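You operate a simulated robot arm through the tools that you are given. There is no shell and no other tool. Be economical: measure what you need, move in short steps, check, and stop when the job is done.

Carry out the task below with a simulated robot arm. There is one attempt and no reset: what you move stays moved.

JOB
Drop the worn pad in the reject bin and seat the white one.
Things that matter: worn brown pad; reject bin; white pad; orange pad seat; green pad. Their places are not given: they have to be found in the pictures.

The check looks at the end state, three seconds after you hand in, the way a careful person would. Anything else that was tipped, shoved, dropped, spilled or broken makes it a failure.

ROBOT AND FRAMES
A 6-joint arm with a two-finger parallel gripper, fixed in place. Base frame: the origin is at the foot of the arm, x ahead of it, y to its left, z up; the work surface is at about z = 0.86. Units: m, degrees, N and s.
With the tool pointing down near the work surface it reaches from about 0.26 to 0.68 m from the base axis. Its first joint turns from -66.0 to 66.0 degrees. Payload 2.9 kg.
Tool frame: the origin (TCP) lies between the finger pads and is the grasp point; the fingertips stand 0.03 m ahead of it; z points along the fingers, y is the line along which they close. Largest opening 0.11 m; finger width 0.02, thickness 0.01; the body of the gripper, 0.048 by 0.112 m, starts 0.055 m behind the TCP.
Orientation is told as [roll, pitch, yaw] about the base's x, y, z axes, in that order, counted from this pose: with the fingers straight down and closing along the base's y, the tool's x points along the base's -x, its y along +y and its z along -z.

CONTROLS
- The arm moves only by the tool jog_arm. Its argument "rows" is a list of rows, each a list of 3 entries, a list of its own where there are three numbers: the shift along the tool's x, y, z in m, then the turn, a rotation vector about the tool's x, y, z in degrees, then the closure in counts, from 0 (fully open) to 255 (shut). In form: [[[x, y, z], [rx, ry, rz], grip], ...]. A call has 1 to 8 rows; each row is the pose to reach, as a shift and turn from the pose commanded when the call began, along the tool's axes at that moment. Rows are played at 5 a second. More than 0.05 m and 8.6 degrees between two rows, or a gripper value outside its range, and nothing of the call is played. A pose out of reach is approached as far as the arm can. The call stops where the force on the tool passes 50 N (or 10 N more than at its start, if that is more) or the arm is blocked; 0.2 s more then pass. The fingers move at their own pace (about 0.108 m/s each) and stop on an object; they squeeze with about 33 N. The grip force told is the motor's: it shows also when the fingers shut on nothing. Time passes only in rows, and 0.2 s behind the last, so rows that repeat a pose let the fingers close. It gives the time, the measured TCP pose, the force on the tool (base axes), the opening and the grip force at its end, in the units of the frame above (readings bear some noise).
- Cameras (640 x 400 px; columns grow to the right, rows downward): "scene" is fixed at [0.0877, 0.4317, 1.3954]; the picture's right is [-0.66, -0.75, 0.00], its down [-0.39, 0.34, -0.85] and it looks along [0.64, -0.56, -0.52] (base axes); focal length 315 px, centre (320, 200). "wrist" rides on the gripper at [-0.036, 0, -0.057] in the tool frame; the picture's right is [0.00, -1.00, 0.00], its down [0.97, 0.00, -0.24] and it looks along [0.24, 0.00, 0.97] (tool axes); focal length 218 px, centre (320, 200).
- grab_frame(camera): a new picture of that camera. No time passes.
- locate(camera, pixels): for up to 12 pixels [column, row] of the newest picture of that camera ("zoom" is the newest enlarged one), the place [x, y, z] in the base frame of the surface seen there, good to about 0.002 m, but the place of the scene camera against the robot may be out by one fixed shift of up to 0.012 m in any direction. No time passes.
- enlarge(camera, box): a new picture of the part [left, top, right, bottom] of that camera's present view, enlarged. No time passes.
- job_done(): hands the job in; it is judged then, once.

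Work in short steps. Measure before you move; look again where a grasp or a placing could have gone wrong, and mend it. You have 80 turns and 54 pictures in all, those below and enlarged ones among them. Open the gripper and draw the arm clear of the work before you hand the job in, unless the task says otherwise; then end with one line.

The tools are called after "Request:" as a command line: name --argument value ..., lists and objects as JSON in quotes. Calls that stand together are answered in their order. jog_arm: Moves the arm, as the interface text tells. Its arguments: {"type":"object","properties":{"rows":{"type":"array"}},"required":["rows"]} The other tools are called the same way: grab_frame (camera) takes a picture; locate (camera, pixels) gives the place of the surface under pixels of a picture; enlarge (camera, box) takes an enlarged picture of a part of a camera's view; job_done () hands the job in.

At the start:

```text
t: 0.0
eef_pos: [0.4295, 0.2386, 1.1743]
ee_rot: [0.0, 0.0, 0.0]
force: [0.5, -0.3, 0.0]
opening: 0.11
finger_force: 0.0
```

scene: 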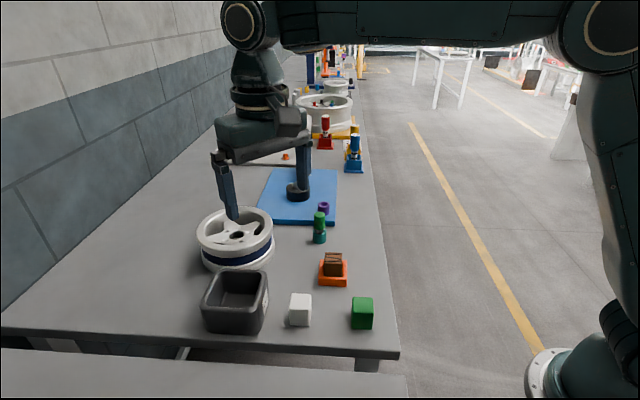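
wrist: 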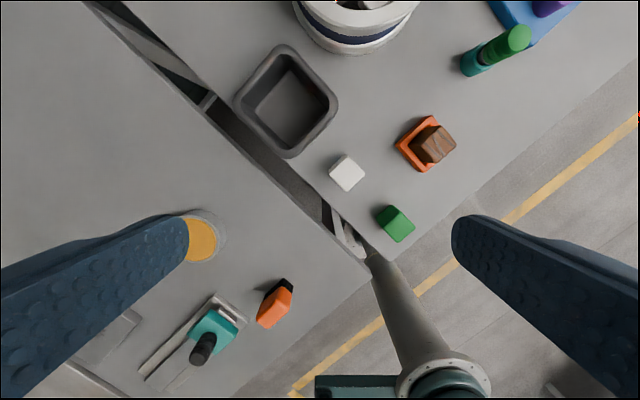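

The brown pad sits in the orange seat near wrist (430,143), the white pad is near (347,173), the green one near (395,222), and the bin near (286,100). I enlarge the wrist view to measure them.

Request:
enlarge --camera "wrist" --box '[220, 30, 480, 260]'

Request:
enlarge --camera "scene" --box '[190, 190, 390, 350]'

Request:
locate --camera "wrist" --pixels '[[430, 140], [408, 152], [347, 165], [335, 172], [358, 178], [346, 158], [290, 100], [260, 70], [315, 130], [395, 215], [440, 190], [347, 188]]'

```text
1.74 times, centred on (350, 145) of wrist
```

zoom: 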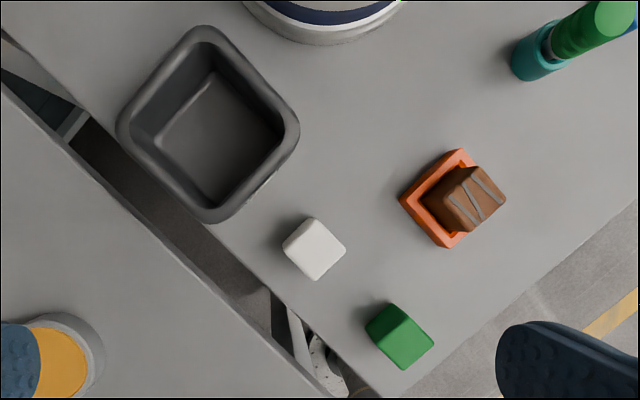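

```text
2.50 times, centred on (290, 270) of scene
```

zoom: 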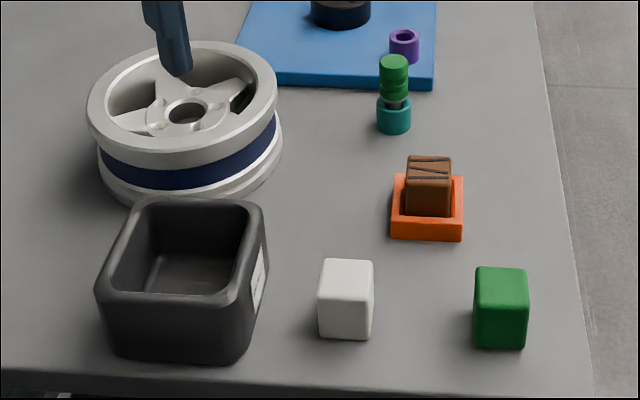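

```text
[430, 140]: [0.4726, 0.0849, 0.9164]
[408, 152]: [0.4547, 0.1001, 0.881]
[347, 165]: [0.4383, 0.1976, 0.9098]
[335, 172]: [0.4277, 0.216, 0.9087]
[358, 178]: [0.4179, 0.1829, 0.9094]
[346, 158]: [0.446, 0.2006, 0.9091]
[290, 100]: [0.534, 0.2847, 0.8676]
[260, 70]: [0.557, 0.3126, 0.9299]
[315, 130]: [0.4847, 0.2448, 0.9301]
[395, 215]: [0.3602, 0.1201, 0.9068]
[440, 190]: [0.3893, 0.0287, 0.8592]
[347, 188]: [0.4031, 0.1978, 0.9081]
```

The brown pad's top is at about (0.47, 0.085, 0.916) and it is turned about 45° in the image. I move the arm near it for a closer look.

Request:
jog_arm --rows '[[[-0.005, -0.035, 0.02], [0, 0, 0], 0], [[-0.01, -0.07, 0.04], [0, 0, 0], 0], [[-0.015, -0.105, 0.06], [0, 0, 0], 0], [[-0.02, -0.14, 0.07], [0, 0, 0], 0], [[-0.02, -0.14, 0.07], [0, 0, 0], 0]]'

Request:
enlarge --camera "wrist" --box '[180, 30, 460, 205]'

Request:
grab_frame --camera "wrist"

```text
t: 1.2
eef_pos: [0.4482, 0.0989, 1.1049]
ee_rot: [0.0, 0.0, -0.1]
force: [-0.5, -0.8, 0.0]
opening: 0.1099
finger_force: 0.0
```

```text
2.29 times, centred on (320, 118) of wrist
```

zoom: 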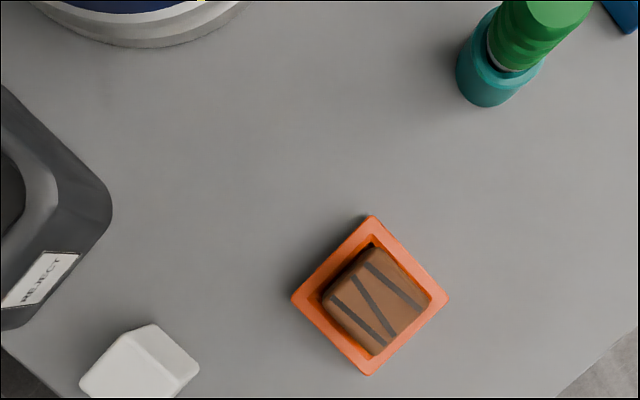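

```text
48 pictures are left
```

wrist: 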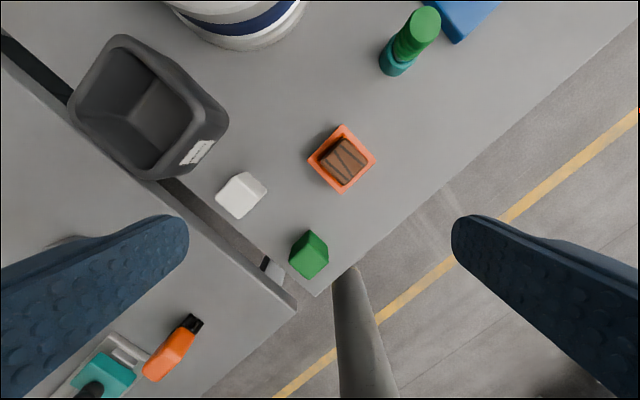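

Zoom shows the brown top with corners near (374,250), (428,298), (378,350), (326,300), inside the seat rim. I measure these and the seat's rim corners.

Request:
locate --camera "zoom" --pixels '[[374, 253], [426, 298], [378, 350], [328, 298], [370, 220], [443, 298], [368, 371], [296, 298], [376, 300], [345, 220], [153, 327], [195, 372]]'

Request:
locate --camera "wrist" --pixels '[[241, 175], [262, 190], [238, 214], [220, 197], [312, 234], [325, 248], [310, 270], [295, 255], [118, 40], [222, 118], [160, 172], [76, 105]]'

```text
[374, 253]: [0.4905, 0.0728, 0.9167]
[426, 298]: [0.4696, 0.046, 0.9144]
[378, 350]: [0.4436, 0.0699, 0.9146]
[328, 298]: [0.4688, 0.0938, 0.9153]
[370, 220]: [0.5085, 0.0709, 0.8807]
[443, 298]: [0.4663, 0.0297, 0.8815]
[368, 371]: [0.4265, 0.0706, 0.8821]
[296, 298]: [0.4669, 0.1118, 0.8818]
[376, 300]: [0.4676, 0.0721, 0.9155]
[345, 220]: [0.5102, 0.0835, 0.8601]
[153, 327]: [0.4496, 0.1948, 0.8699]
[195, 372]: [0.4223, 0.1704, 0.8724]
```

```text
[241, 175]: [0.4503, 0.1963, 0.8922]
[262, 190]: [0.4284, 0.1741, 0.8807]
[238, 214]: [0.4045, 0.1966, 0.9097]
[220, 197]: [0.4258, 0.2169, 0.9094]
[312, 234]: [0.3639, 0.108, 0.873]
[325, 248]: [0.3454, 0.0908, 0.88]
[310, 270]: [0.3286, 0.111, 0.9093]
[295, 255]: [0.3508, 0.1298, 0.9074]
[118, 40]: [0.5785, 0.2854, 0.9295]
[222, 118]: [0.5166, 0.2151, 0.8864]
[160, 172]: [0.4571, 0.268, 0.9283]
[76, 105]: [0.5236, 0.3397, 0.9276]
```

Brown centre is ≈(0.468, 0.071), turned ≈47°, side ≈0.035, top 0.915. The seat's rim is at 0.881, centred at (0.4675, 0.0707), turned 45°. I turn the tool to yaw 47° above the brown pad at z≈1.0.

Request:
jog_arm --rows '[[[-0.004, -0.005, 0.02], [0, 0, -7.8], 40], [[-0.008, -0.01, 0.04], [0, 0, -15.6], 60], [[-0.012, -0.015, 0.06], [0, 0, -23.4], 60], [[-0.016, -0.02, 0.08], [0, 0, -31.2], 60], [[-0.02, -0.025, 0.095], [0, 0, -39], 60], [[-0.02, -0.028, 0.105], [0, 0, -46.5], 60], [[-0.02, -0.028, 0.105], [0, 0, -46.5], 60]]'

Request:
grab_frame --camera "wrist"

```text
t: 2.8
eef_pos: [0.4695, 0.0697, 0.9977]
ee_rot: [0.0, 0.0, 46.6]
force: [0.4, -0.1, -0.5]
opening: 0.0841
finger_force: 0.0
```

```text
47 pictures are left
```

wrist: 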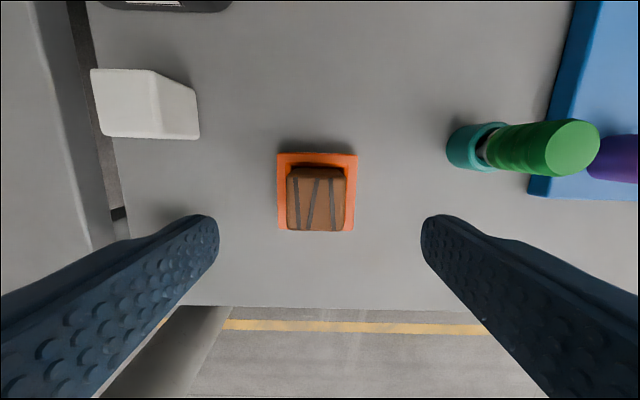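

The brown top's corners are at (287,180), (345,180), (353,230), (287,230). I measure them, the white pad and the green-teal post.

Request:
locate --camera "wrist" --pixels '[[290, 182], [343, 182], [352, 227], [289, 227], [320, 205], [279, 155], [355, 157], [98, 72], [150, 74], [158, 133], [106, 133], [470, 155]]'

```text
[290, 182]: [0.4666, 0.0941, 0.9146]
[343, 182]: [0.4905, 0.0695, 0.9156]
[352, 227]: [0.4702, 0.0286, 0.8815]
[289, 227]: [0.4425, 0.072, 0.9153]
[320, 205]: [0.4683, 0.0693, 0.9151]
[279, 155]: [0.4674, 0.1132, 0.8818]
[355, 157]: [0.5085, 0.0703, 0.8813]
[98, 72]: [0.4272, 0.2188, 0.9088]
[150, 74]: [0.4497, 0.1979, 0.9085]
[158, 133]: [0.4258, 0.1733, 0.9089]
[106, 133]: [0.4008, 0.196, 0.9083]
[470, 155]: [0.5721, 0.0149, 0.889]
```

Brown centre is (0.4665, 0.0708). I descend to TCP z≈0.917, so the fingertips stay above the rim at 0.887, then close.

Request:
jog_arm --rows '[[[0.001, 0.0025, 0.03], [0, 0, 0], 60], [[0.001, 0.0025, 0.055], [0, 0, 0], 60], [[0.001, 0.0025, 0.072], [0, 0, 0], 60], [[0.001, 0.0025, 0.0805], [0, 0, 0], 60], [[0.001, 0.0025, 0.0805], [0, 0, 0], 60]]'

Request:
enlarge --camera "scene" --box '[260, 190, 400, 340]'

```text
t: 4.0
eef_pos: [0.4667, 0.0699, 0.9183]
ee_rot: [0.0, 0.1, 46.5]
force: [-1.4, 0.1, 0.9]
opening: 0.0844
finger_force: 0.0
```

```text
2.67 times, centred on (330, 265) of scene
```

zoom: 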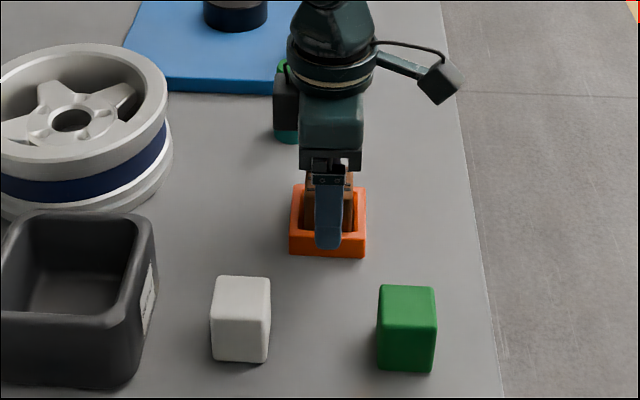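

The fingers straddle the brown pad with the tips above the rim. I close.

Request:
jog_arm --rows '[[[0, 0, 0], [0, 0, 0], 120], [[0, 0, 0], [0, 0, 0], 160], [[0, 0, 0], [0, 0, 0], 255], [[0, 0, 0], [0, 0, 0], 255], [[0, 0, 0], [0, 0, 0], 255]]'

```text
t: 5.2
eef_pos: [0.467, 0.0711, 0.9186]
ee_rot: [0.0, -0.1, 46.5]
force: [-0.5, 3.3, -0.8]
opening: 0.0397
finger_force: 32.8
```

It is held at opening 0.0397, so I lift straight up slowly.

Request:
jog_arm --rows '[[[0, 0, -0.01], [0, 0, 0], 255], [[0, 0, -0.025], [0, 0, 0], 255], [[0, 0, -0.045], [0, 0, 0], 255], [[0, 0, -0.07], [0, 0, 0], 255], [[0, 0, -0.1], [0, 0, 0], 255], [[0, 0, -0.12], [0, 0, 0], 255], [[0, 0, -0.12], [0, 0, 0], 255]]'

Request:
grab_frame --camera "wrist"

Request:
enlarge --camera "scene" --box '[190, 130, 400, 340]'

```text
t: 6.8
eef_pos: [0.4676, 0.0705, 1.0386]
ee_rot: [-0.1, 0.1, 46.6]
force: [0.5, -0.1, -1.5]
opening: 0.0394
finger_force: 32.9
```

```text
45 pictures are left
```

wrist: 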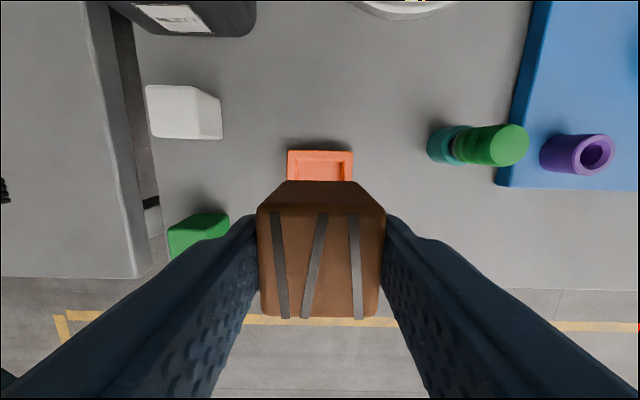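

```text
1.90 times, centred on (295, 235) of scene
```

zoom: 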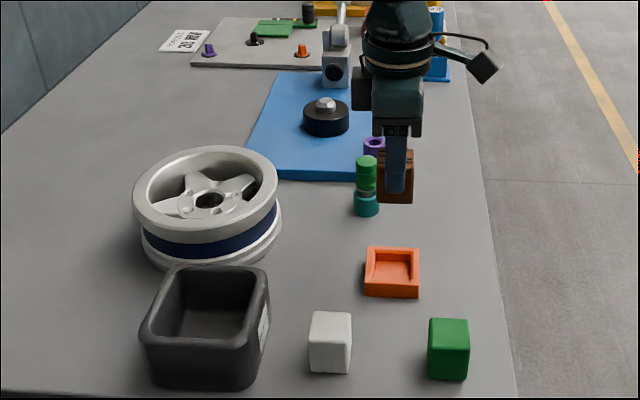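

The pad is out and the seat stayed in place. The bin's centre is ≈(0.519, 0.277), aligned with the tool, so I carry the pad there at height.

Request:
jog_arm --rows '[[[-0.03, 0.017, -0.02], [0, 0, 0], 255], [[-0.068, 0.038, -0.03], [0, 0, 0], 255], [[-0.106, 0.06, -0.03], [0, 0, 0], 255], [[-0.144, 0.082, -0.03], [0, 0, 0], 255], [[-0.175, 0.099, -0.03], [0, 0, 0], 255], [[-0.1854, 0.1045, -0.03], [0, 0, 0], 255], [[-0.1854, 0.1045, -0.03], [0, 0, 0], 255]]'

Request:
grab_frame --camera "wrist"

Request:
grab_frame --camera "scene"

```text
t: 8.4
eef_pos: [0.5174, 0.2759, 1.0691]
ee_rot: [0.0, 0.1, 46.5]
force: [0.2, -0.4, -0.6]
opening: 0.0396
finger_force: 32.7
```

```text
43 pictures are left
```

wrist: 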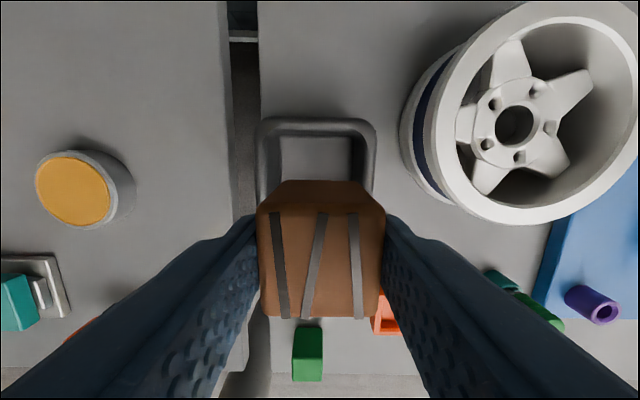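

```text
42 pictures are left
```

scene: 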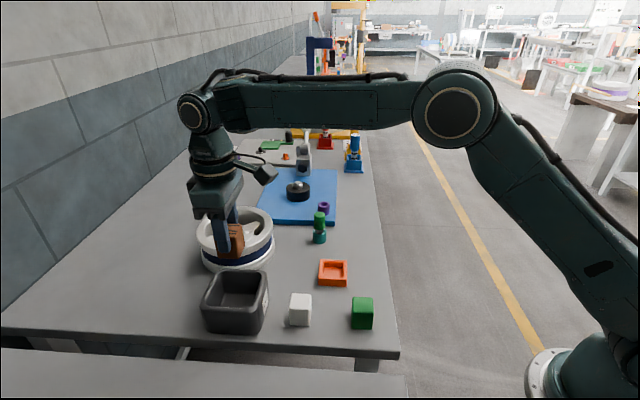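

I measure the bin rim at (268,130), (372,130) and its inner edges, plus the wheel's near edge, to set how far I can lower.

Request:
locate --camera "wrist" --pixels '[[266, 140], [368, 140], [278, 150], [352, 150], [318, 123], [318, 133], [318, 160], [404, 140], [440, 170], [262, 180], [480, 215]]'

Request:
locate --camera "scene" --pixels '[[209, 275], [203, 304], [260, 308], [265, 274], [222, 275], [214, 300], [252, 302], [257, 277]]'

```text
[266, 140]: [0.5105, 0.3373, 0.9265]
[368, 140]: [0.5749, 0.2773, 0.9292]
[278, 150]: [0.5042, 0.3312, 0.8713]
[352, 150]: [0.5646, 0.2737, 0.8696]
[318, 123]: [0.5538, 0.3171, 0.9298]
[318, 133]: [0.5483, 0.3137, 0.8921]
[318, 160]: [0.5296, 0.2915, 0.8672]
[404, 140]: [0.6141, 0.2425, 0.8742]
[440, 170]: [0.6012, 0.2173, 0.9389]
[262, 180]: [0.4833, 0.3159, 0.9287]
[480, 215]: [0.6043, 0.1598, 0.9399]
```

```text
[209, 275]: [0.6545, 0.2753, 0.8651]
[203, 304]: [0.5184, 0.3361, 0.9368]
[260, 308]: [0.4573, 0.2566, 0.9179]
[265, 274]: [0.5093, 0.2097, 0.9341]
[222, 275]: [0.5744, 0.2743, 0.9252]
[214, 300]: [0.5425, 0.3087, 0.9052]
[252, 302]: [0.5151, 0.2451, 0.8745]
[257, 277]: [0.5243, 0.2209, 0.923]
```

The bin's inner width is ≈0.083, so the pad and fingers (0.06) fit. I shift 4 mm along tool y and lower to TCP z≈0.935, so the pad bottom is ~15 mm above the floor, still clear of the wheel.

Request:
jog_arm --rows '[[[0, 0.004, 0.03], [0, 0, 0], 255], [[0, 0.004, 0.06], [0, 0, 0], 255], [[0, 0.004, 0.085], [0, 0, 0], 255], [[0, 0.004, 0.105], [0, 0, 0], 255], [[0, 0.004, 0.12], [0, 0, 0], 255], [[0, 0.004, 0.135], [0, 0, 0], 255], [[0, 0.004, 0.135], [0, 0, 0], 255]]'

Request:
enlarge --camera "scene" --box '[180, 190, 340, 350]'

Request:
grab_frame --camera "wrist"

```text
t: 10.0
eef_pos: [0.5166, 0.2795, 0.9336]
ee_rot: [0.0, 0.0, 46.5]
force: [-0.6, -0.3, -0.8]
opening: 0.0396
finger_force: 33.0
```

```text
2.50 times, centred on (260, 270) of scene
```

zoom: 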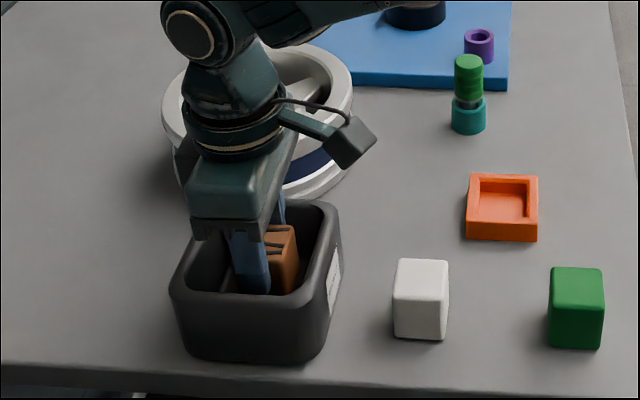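

```text
40 pictures are left
```

wrist: 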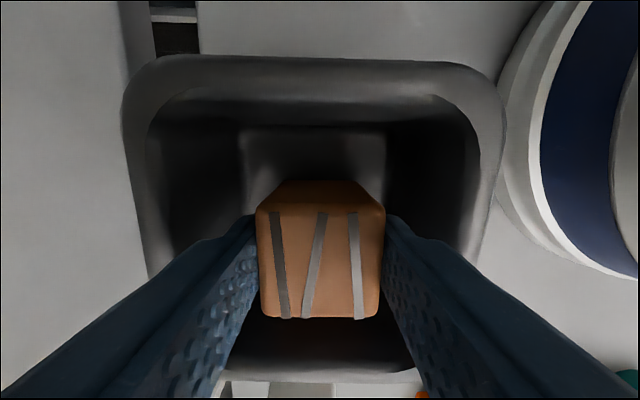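

The pad is well inside the bin with room on all sides. I lower 10 mm more and open slightly to ≈0.053.

Request:
jog_arm --rows '[[[0, 0, 0.01], [0, 0, 0], 255], [[0, 0, 0.01], [0, 0, 0], 255], [[0, 0, 0.01], [0, 0, 0], 132], [[0, 0, 0.01], [0, 0, 0], 132], [[0, 0, 0.01], [0, 0, 0], 132]]'

Request:
grab_frame --camera "wrist"

```text
t: 11.2
eef_pos: [0.5164, 0.2801, 0.9245]
ee_rot: [0.1, -0.1, 46.5]
force: [-2.2, 1.4, -0.4]
opening: 0.0518
finger_force: 0.1
```

```text
39 pictures are left
```

wrist: 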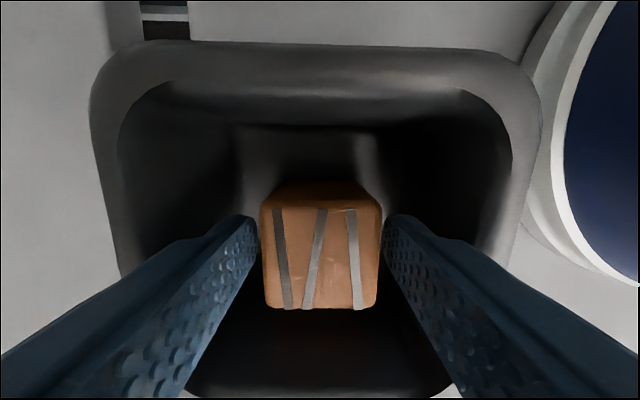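

The pad is released, standing in the bin with gaps at both fingers. I rise straight up.

Request:
jog_arm --rows '[[[0, 0, -0.02], [0, 0, 0], 132], [[0, 0, -0.045], [0, 0, 0], 132], [[0, 0, -0.08], [0, 0, 0], 132], [[0, 0, -0.12], [0, 0, 0], 132], [[0, 0, -0.14], [0, 0, 0], 132], [[0, 0, -0.14], [0, 0, 0], 132]]'

Request:
grab_frame --camera "wrist"

```text
t: 12.6
eef_pos: [0.5166, 0.2815, 1.0652]
ee_rot: [0.0, 0.0, 46.5]
force: [0.1, -1.0, -0.5]
opening: 0.0531
finger_force: 0.0
```

```text
38 pictures are left
```

wrist: 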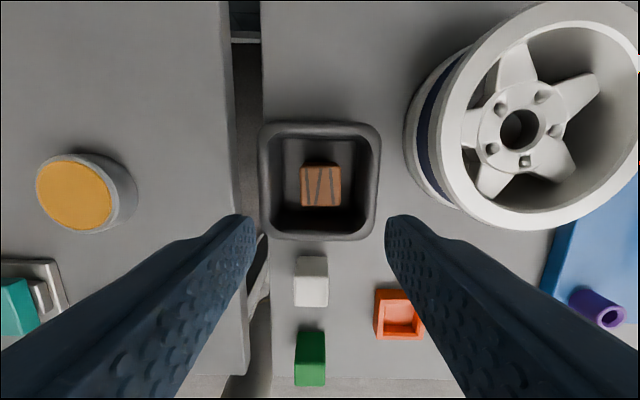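

The brown pad is in the bin. I move above the white pad at (0.4258, 0.1965), descending to z≈1.0.

Request:
jog_arm --rows '[[[0.03, 0.002, 0], [0, 0, 0], 132], [[0.065, 0.004, 0], [0, 0, 0], 100], [[0.1, 0.006, 0.02], [0, 0, 0], 60], [[0.1241, 0.0073, 0.045], [0, 0, 0], 60], [[0.1241, 0.0073, 0.065], [0, 0, 0], 60], [[0.1241, 0.0073, 0.065], [0, 0, 0], 60]]'

Request:
grab_frame --camera "wrist"

```text
t: 14.0
eef_pos: [0.4253, 0.194, 0.9985]
ee_rot: [0.0, 0.0, 46.5]
force: [0.1, -0.5, 0.3]
opening: 0.0841
finger_force: 0.0
```

```text
37 pictures are left
```

wrist: 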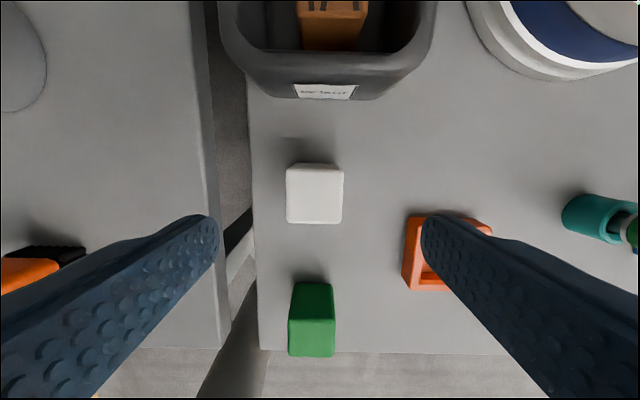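

White top's corners are at (287,168), (343,168), (341,222), (287,222). I measure these.

Request:
locate --camera "wrist" --pixels '[[290, 172], [339, 172], [339, 219], [291, 219], [315, 195], [315, 225]]'

```text
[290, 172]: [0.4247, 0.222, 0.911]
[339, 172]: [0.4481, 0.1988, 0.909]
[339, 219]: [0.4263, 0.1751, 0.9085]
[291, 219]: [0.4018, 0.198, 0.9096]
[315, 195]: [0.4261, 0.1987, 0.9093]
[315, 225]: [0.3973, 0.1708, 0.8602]
```

White centre is (0.4252, 0.1985), yaw ≈46.5°, matching the tool. I descend to TCP z≈0.912 so the tips will later clear the seat rim, and close.

Request:
jog_arm --rows '[[[-0.003, 0.003, 0.03], [0, 0, 0], 60], [[-0.003, 0.003, 0.06], [0, 0, 0], 60], [[-0.003, 0.003, 0.078], [0, 0, 0], 60], [[-0.003, 0.003, 0.0865], [0, 0, 0], 60], [[-0.003, 0.003, 0.0865], [0, 0, 0], 120], [[-0.003, 0.003, 0.0865], [0, 0, 0], 255], [[-0.003, 0.003, 0.0865], [0, 0, 0], 255], [[-0.003, 0.003, 0.0865], [0, 0, 0], 255]]'

```text
t: 15.8
eef_pos: [0.4265, 0.1987, 0.9115]
ee_rot: [-0.1, 0.0, 46.5]
force: [0.7, 0.3, -0.4]
opening: 0.0396
finger_force: 32.8
```

The grip is firm at 0.0396. I lift 0.08 and look.

Request:
jog_arm --rows '[[[0, 0, -0.01], [0, 0, 0], 255], [[0, 0, -0.03], [0, 0, 0], 255], [[0, 0, -0.06], [0, 0, 0], 255], [[0, 0, -0.08], [0, 0, 0], 255], [[0, 0, -0.08], [0, 0, 0], 255]]'

Request:
grab_frame --camera "wrist"

```text
t: 17.0
eef_pos: [0.4248, 0.2002, 0.9922]
ee_rot: [0.1, 0.0, 46.5]
force: [1.2, 0.0, -0.5]
opening: 0.0395
finger_force: 32.9
```

```text
36 pictures are left
```

wrist: 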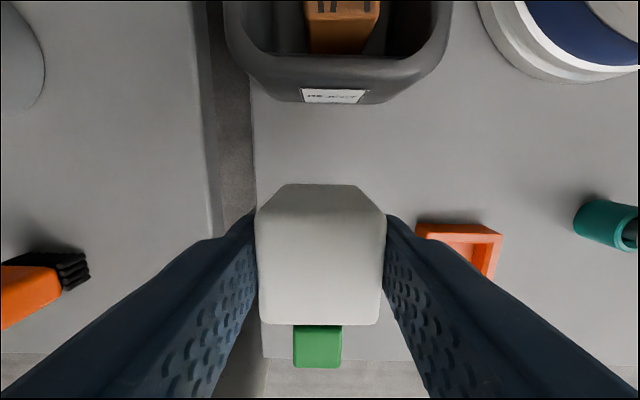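

I measure where the white top sits in the hand, at rows 215–322 and columns 260–380.

Request:
locate --camera "wrist" --pixels '[[320, 217], [320, 321], [261, 265], [381, 265], [320, 265], [262, 220], [380, 220], [264, 320], [375, 320]]'

```text
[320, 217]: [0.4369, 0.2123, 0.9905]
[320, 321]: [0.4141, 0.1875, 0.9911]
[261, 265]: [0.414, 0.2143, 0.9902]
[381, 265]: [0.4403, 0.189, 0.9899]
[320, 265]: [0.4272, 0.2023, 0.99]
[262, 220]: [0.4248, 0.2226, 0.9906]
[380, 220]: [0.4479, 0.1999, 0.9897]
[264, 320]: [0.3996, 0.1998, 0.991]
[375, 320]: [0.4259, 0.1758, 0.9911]
```

The pad is centred in the hand. I carry it over the seat at (0.467, 0.0707), turning to yaw 45.3°, and keep the height.

Request:
jog_arm --rows '[[[0.016, -0.03, 0], [0, 0, 0], 255], [[0.034, -0.062, 0], [0, 0, 1.2], 255], [[0.052, -0.095, 0], [0, 0, 1.2], 255], [[0.062, -0.114, 0], [0, 0, 1.2], 255], [[0.0646, -0.1192, 0], [0, 0, 1.2], 255], [[0.0646, -0.1192, 0], [0, 0, 1.2], 255], [[0.0646, -0.1192, 0], [0, 0, 1.2], 255]]'

Request:
grab_frame --camera "wrist"

Request:
enlarge --camera "scene" --box '[260, 190, 400, 340]'

```text
t: 18.6
eef_pos: [0.4658, 0.0714, 0.9917]
ee_rot: [0.0, -0.1, 45.4]
force: [0.6, -0.5, -0.5]
opening: 0.0395
finger_force: 32.7
```

```text
35 pictures are left
```

wrist: 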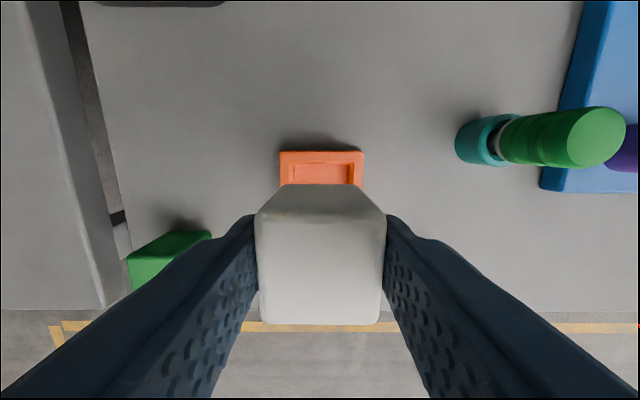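

```text
2.67 times, centred on (330, 265) of scene
```

zoom: 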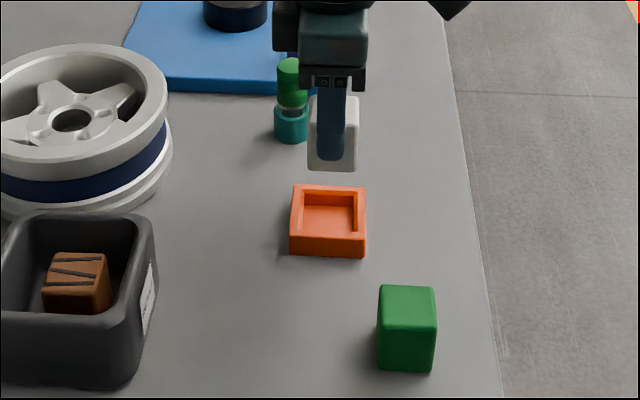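

I enlarge the wrist view around the seat to measure its pocket precisely.

Request:
enlarge --camera "wrist" --box '[240, 130, 400, 230]'

Request:
locate --camera "scene" --pixels '[[327, 270]]'

```text
4.00 times, centred on (320, 180) of wrist
```

zoom: 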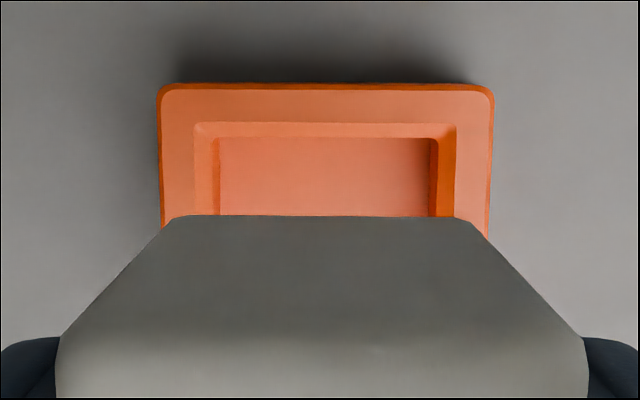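

```text
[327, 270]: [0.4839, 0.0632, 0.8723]
```

The seat's pocket looks ≈0.043 wide with a lead-in, the pad 0.0395. I measure the seat's edges and the pad's bottom edge.

Request:
locate --camera "zoom" --pixels '[[325, 89], [325, 105], [325, 119], [325, 142], [163, 180], [489, 180], [191, 180], [459, 180], [222, 180], [426, 180], [322, 222], [322, 300]]'

```text
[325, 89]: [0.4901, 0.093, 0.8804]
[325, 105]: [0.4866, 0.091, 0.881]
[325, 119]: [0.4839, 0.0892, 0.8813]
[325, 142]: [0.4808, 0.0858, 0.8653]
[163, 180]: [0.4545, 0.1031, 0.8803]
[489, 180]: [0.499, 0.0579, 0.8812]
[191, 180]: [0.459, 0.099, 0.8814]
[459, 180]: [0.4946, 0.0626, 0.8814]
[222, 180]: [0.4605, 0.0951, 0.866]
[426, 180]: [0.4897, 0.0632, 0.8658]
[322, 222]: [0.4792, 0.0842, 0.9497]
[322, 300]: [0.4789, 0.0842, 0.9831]
```

In tool axes, the seat centre is about 1 mm further (tool −x) and 1 mm toward tool −y than the pad. I apply that and descend 0.06, until the pad bottom just reaches the rim.

Request:
jog_arm --rows '[[[-0.001, -0.001, 0.015], [0, 0, 0], 255], [[-0.001, -0.001, 0.03], [0, 0, 0], 255], [[-0.001, -0.001, 0.042], [0, 0, 0], 255], [[-0.001, -0.001, 0.05], [0, 0, 0], 255], [[-0.001, -0.001, 0.055], [0, 0, 0], 255], [[-0.001, -0.001, 0.055], [0, 0, 0], 255]]'

Request:
enlarge --camera "wrist" --box '[220, 120, 420, 245]'

Request:
enlarge --camera "scene" --box '[290, 220, 370, 300]'

```text
t: 20.0
eef_pos: [0.466, 0.0704, 0.9388]
ee_rot: [0.0, -0.1, 45.3]
force: [0.6, -0.5, -1.3]
opening: 0.0393
finger_force: 32.8
```

```text
3.20 times, centred on (320, 182) of wrist
```

zoom: 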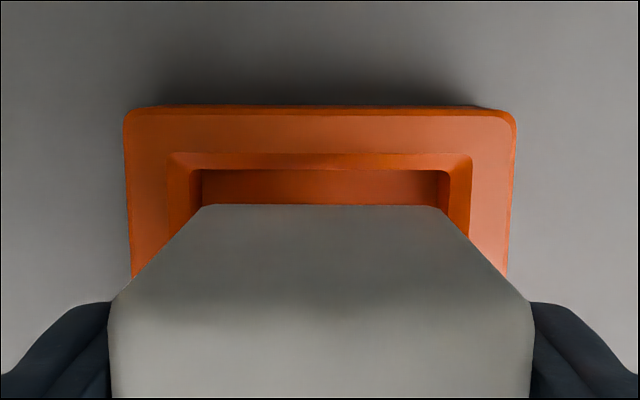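

```text
5.00 times, centred on (330, 260) of scene
```

zoom: 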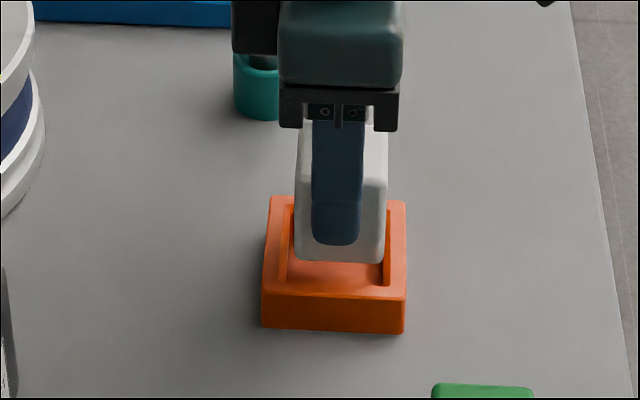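

The pad is centred laterally (pad 108–533, pocket 168–473 in zoom). I lower in small steps until it touches the seat floor.

Request:
jog_arm --rows '[[[0, 0, 0.004], [0, 0, 0], 255], [[0, 0, 0.008], [0, 0, 0], 255], [[0, 0, 0.012], [0, 0, 0], 255], [[0, 0, 0.015], [0, 0, 0], 255], [[0, 0, 0.018], [0, 0, 0], 255], [[0, 0, 0.018], [0, 0, 0], 255]]'

Request:
enlarge --camera "wrist" --box '[220, 120, 420, 245]'

Request:
enlarge --camera "scene" --box '[290, 220, 370, 300]'

```text
t: 21.4
eef_pos: [0.4671, 0.0719, 0.9208]
ee_rot: [0.2, 0.1, 45.3]
force: [-5.0, 2.0, 4.4]
opening: 0.0396
finger_force: 33.0
```

```text
3.20 times, centred on (320, 182) of wrist
```

zoom: 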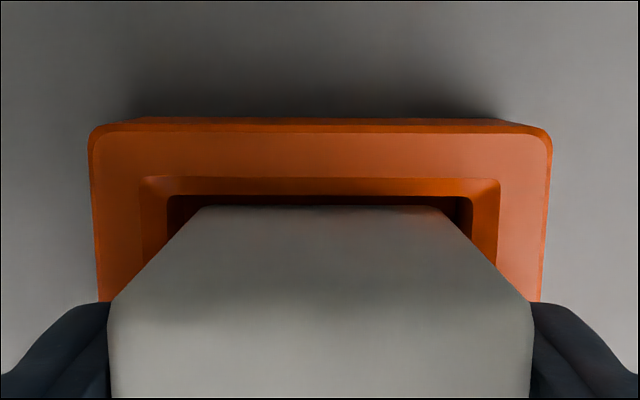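

```text
5.00 times, centred on (330, 260) of scene
```

zoom: 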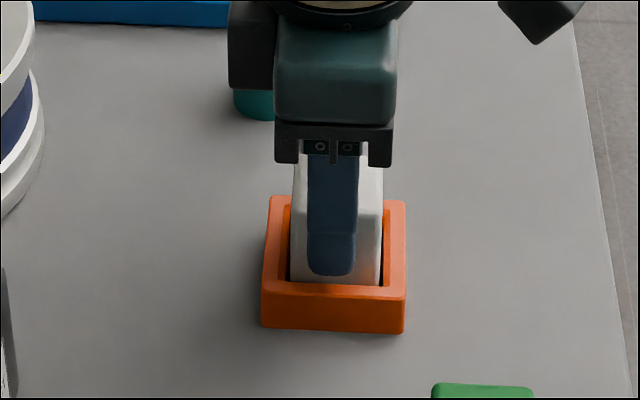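

The pad has entered the pocket, with about 4 N of light contact. I nudge 0.5 mm along +y and lower the last ~4 mm gently.

Request:
jog_arm --rows '[[[0, 0.0005, 0.001], [0, 0, 0], 255], [[0, 0.0005, 0.002], [0, 0, 0], 255], [[0, 0.0005, 0.003], [0, 0, 0], 255], [[0, 0.0005, 0.004], [0, 0, 0], 255], [[0, 0.0005, 0.004], [0, 0, 0], 255]]'

Request:
enlarge --camera "wrist" --box '[220, 120, 420, 245]'

Request:
enlarge --camera "scene" --box '[290, 220, 370, 300]'

```text
t: 22.6
eef_pos: [0.4683, 0.0721, 0.9172]
ee_rot: [0.0, 0.0, 45.4]
force: [-4.3, 8.0, 4.4]
opening: 0.0398
finger_force: 32.8
```

```text
3.20 times, centred on (320, 182) of wrist
```

zoom: 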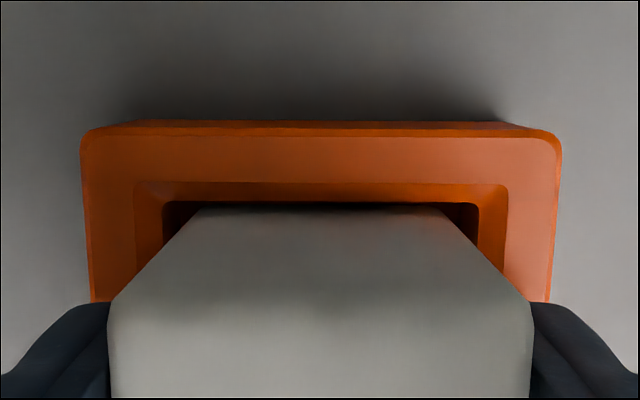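

```text
5.00 times, centred on (330, 260) of scene
```

zoom: 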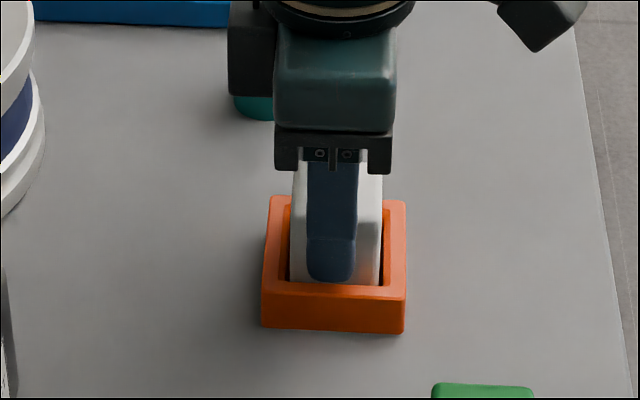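

TCP z is 0.917, the expected seated height. I open gently.

Request:
jog_arm --rows '[[[0, 0, 0], [0, 0, 0], 150], [[0, 0, 0], [0, 0, 0], 120], [[0, 0, 0], [0, 0, 0], 90], [[0, 0, 0], [0, 0, 0], 90]]'

Request:
enlarge --camera "wrist" --box '[200, 120, 440, 350]'

```text
t: 23.6
eef_pos: [0.4681, 0.0708, 0.917]
ee_rot: [-0.1, 0.1, 45.3]
force: [0.0, -0.1, 0.5]
opening: 0.0713
finger_force: 0.2
```

```text
1.74 times, centred on (320, 235) of wrist
```

zoom: 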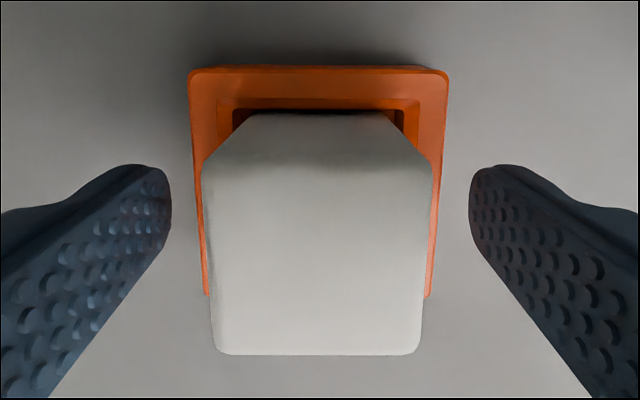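

The pad stands free in the seat and both fingers are clear. I rise straight up and back off to check.

Request:
jog_arm --rows '[[[0, 0, -0.02], [0, 0, 0], 90], [[0, 0, -0.05], [0, 0, 0], 90], [[0, 0, -0.09], [0, 0, 0], 60], [[0, 0, -0.13], [0, 0, 0], 0], [[0.02, 0, -0.17], [0, 0, 0], 0], [[0.03, 0, -0.2], [0, 0, 0], 0], [[0.03, 0, -0.2], [0, 0, 0], 0]]'

Request:
grab_frame --camera "wrist"

Request:
enlarge --camera "scene" --box '[190, 190, 390, 350]'

```text
t: 25.2
eef_pos: [0.4431, 0.0512, 1.1189]
ee_rot: [0.1, 0.0, 45.3]
force: [-0.1, 0.0, -0.1]
opening: 0.11
finger_force: 0.1
```

```text
25 pictures are left
```

wrist: 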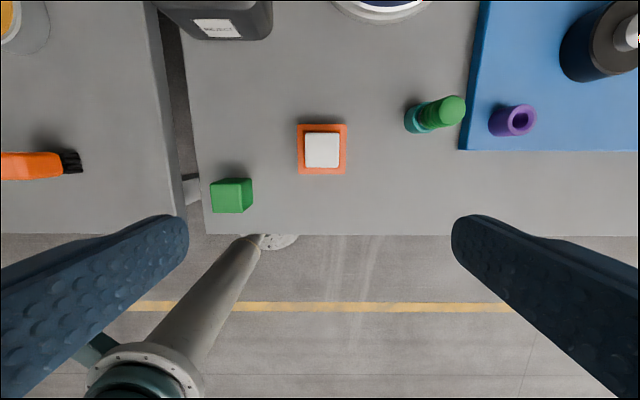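

```text
2.50 times, centred on (290, 270) of scene
```

zoom: 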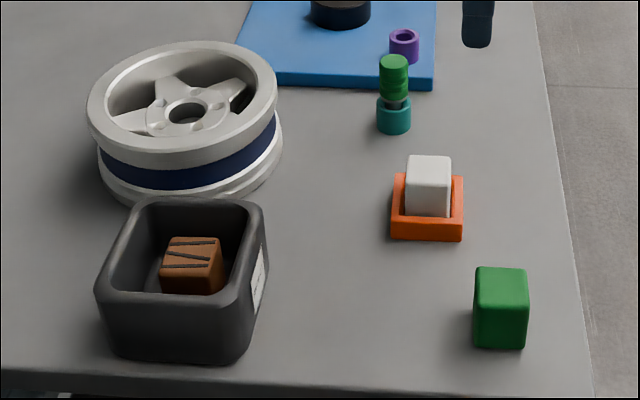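

I check that the white pad's top is level and at the seated height.

Request:
locate --camera "wrist" --pixels '[[309, 137], [336, 137], [336, 163], [309, 163], [322, 150], [300, 128], [344, 171], [344, 128], [300, 171]]'

```text
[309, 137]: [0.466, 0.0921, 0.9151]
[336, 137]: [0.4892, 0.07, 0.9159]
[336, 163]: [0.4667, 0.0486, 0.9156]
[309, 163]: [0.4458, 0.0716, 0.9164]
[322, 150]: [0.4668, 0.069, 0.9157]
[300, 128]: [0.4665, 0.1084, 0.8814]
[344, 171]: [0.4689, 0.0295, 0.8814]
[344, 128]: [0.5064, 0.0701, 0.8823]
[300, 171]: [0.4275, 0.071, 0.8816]
```

The white pad is level at 0.9155, the same height the brown one had, and centred in the seat. The brown pad is in the bin and nothing else has moved, so I hand in.

Request:
job_done

```text
The job is handed in.
```

The worn brown pad is in the reject bin, and the white pad is seated level in the orange seat. Nothing else was moved, and the arm is clear with its gripper open.
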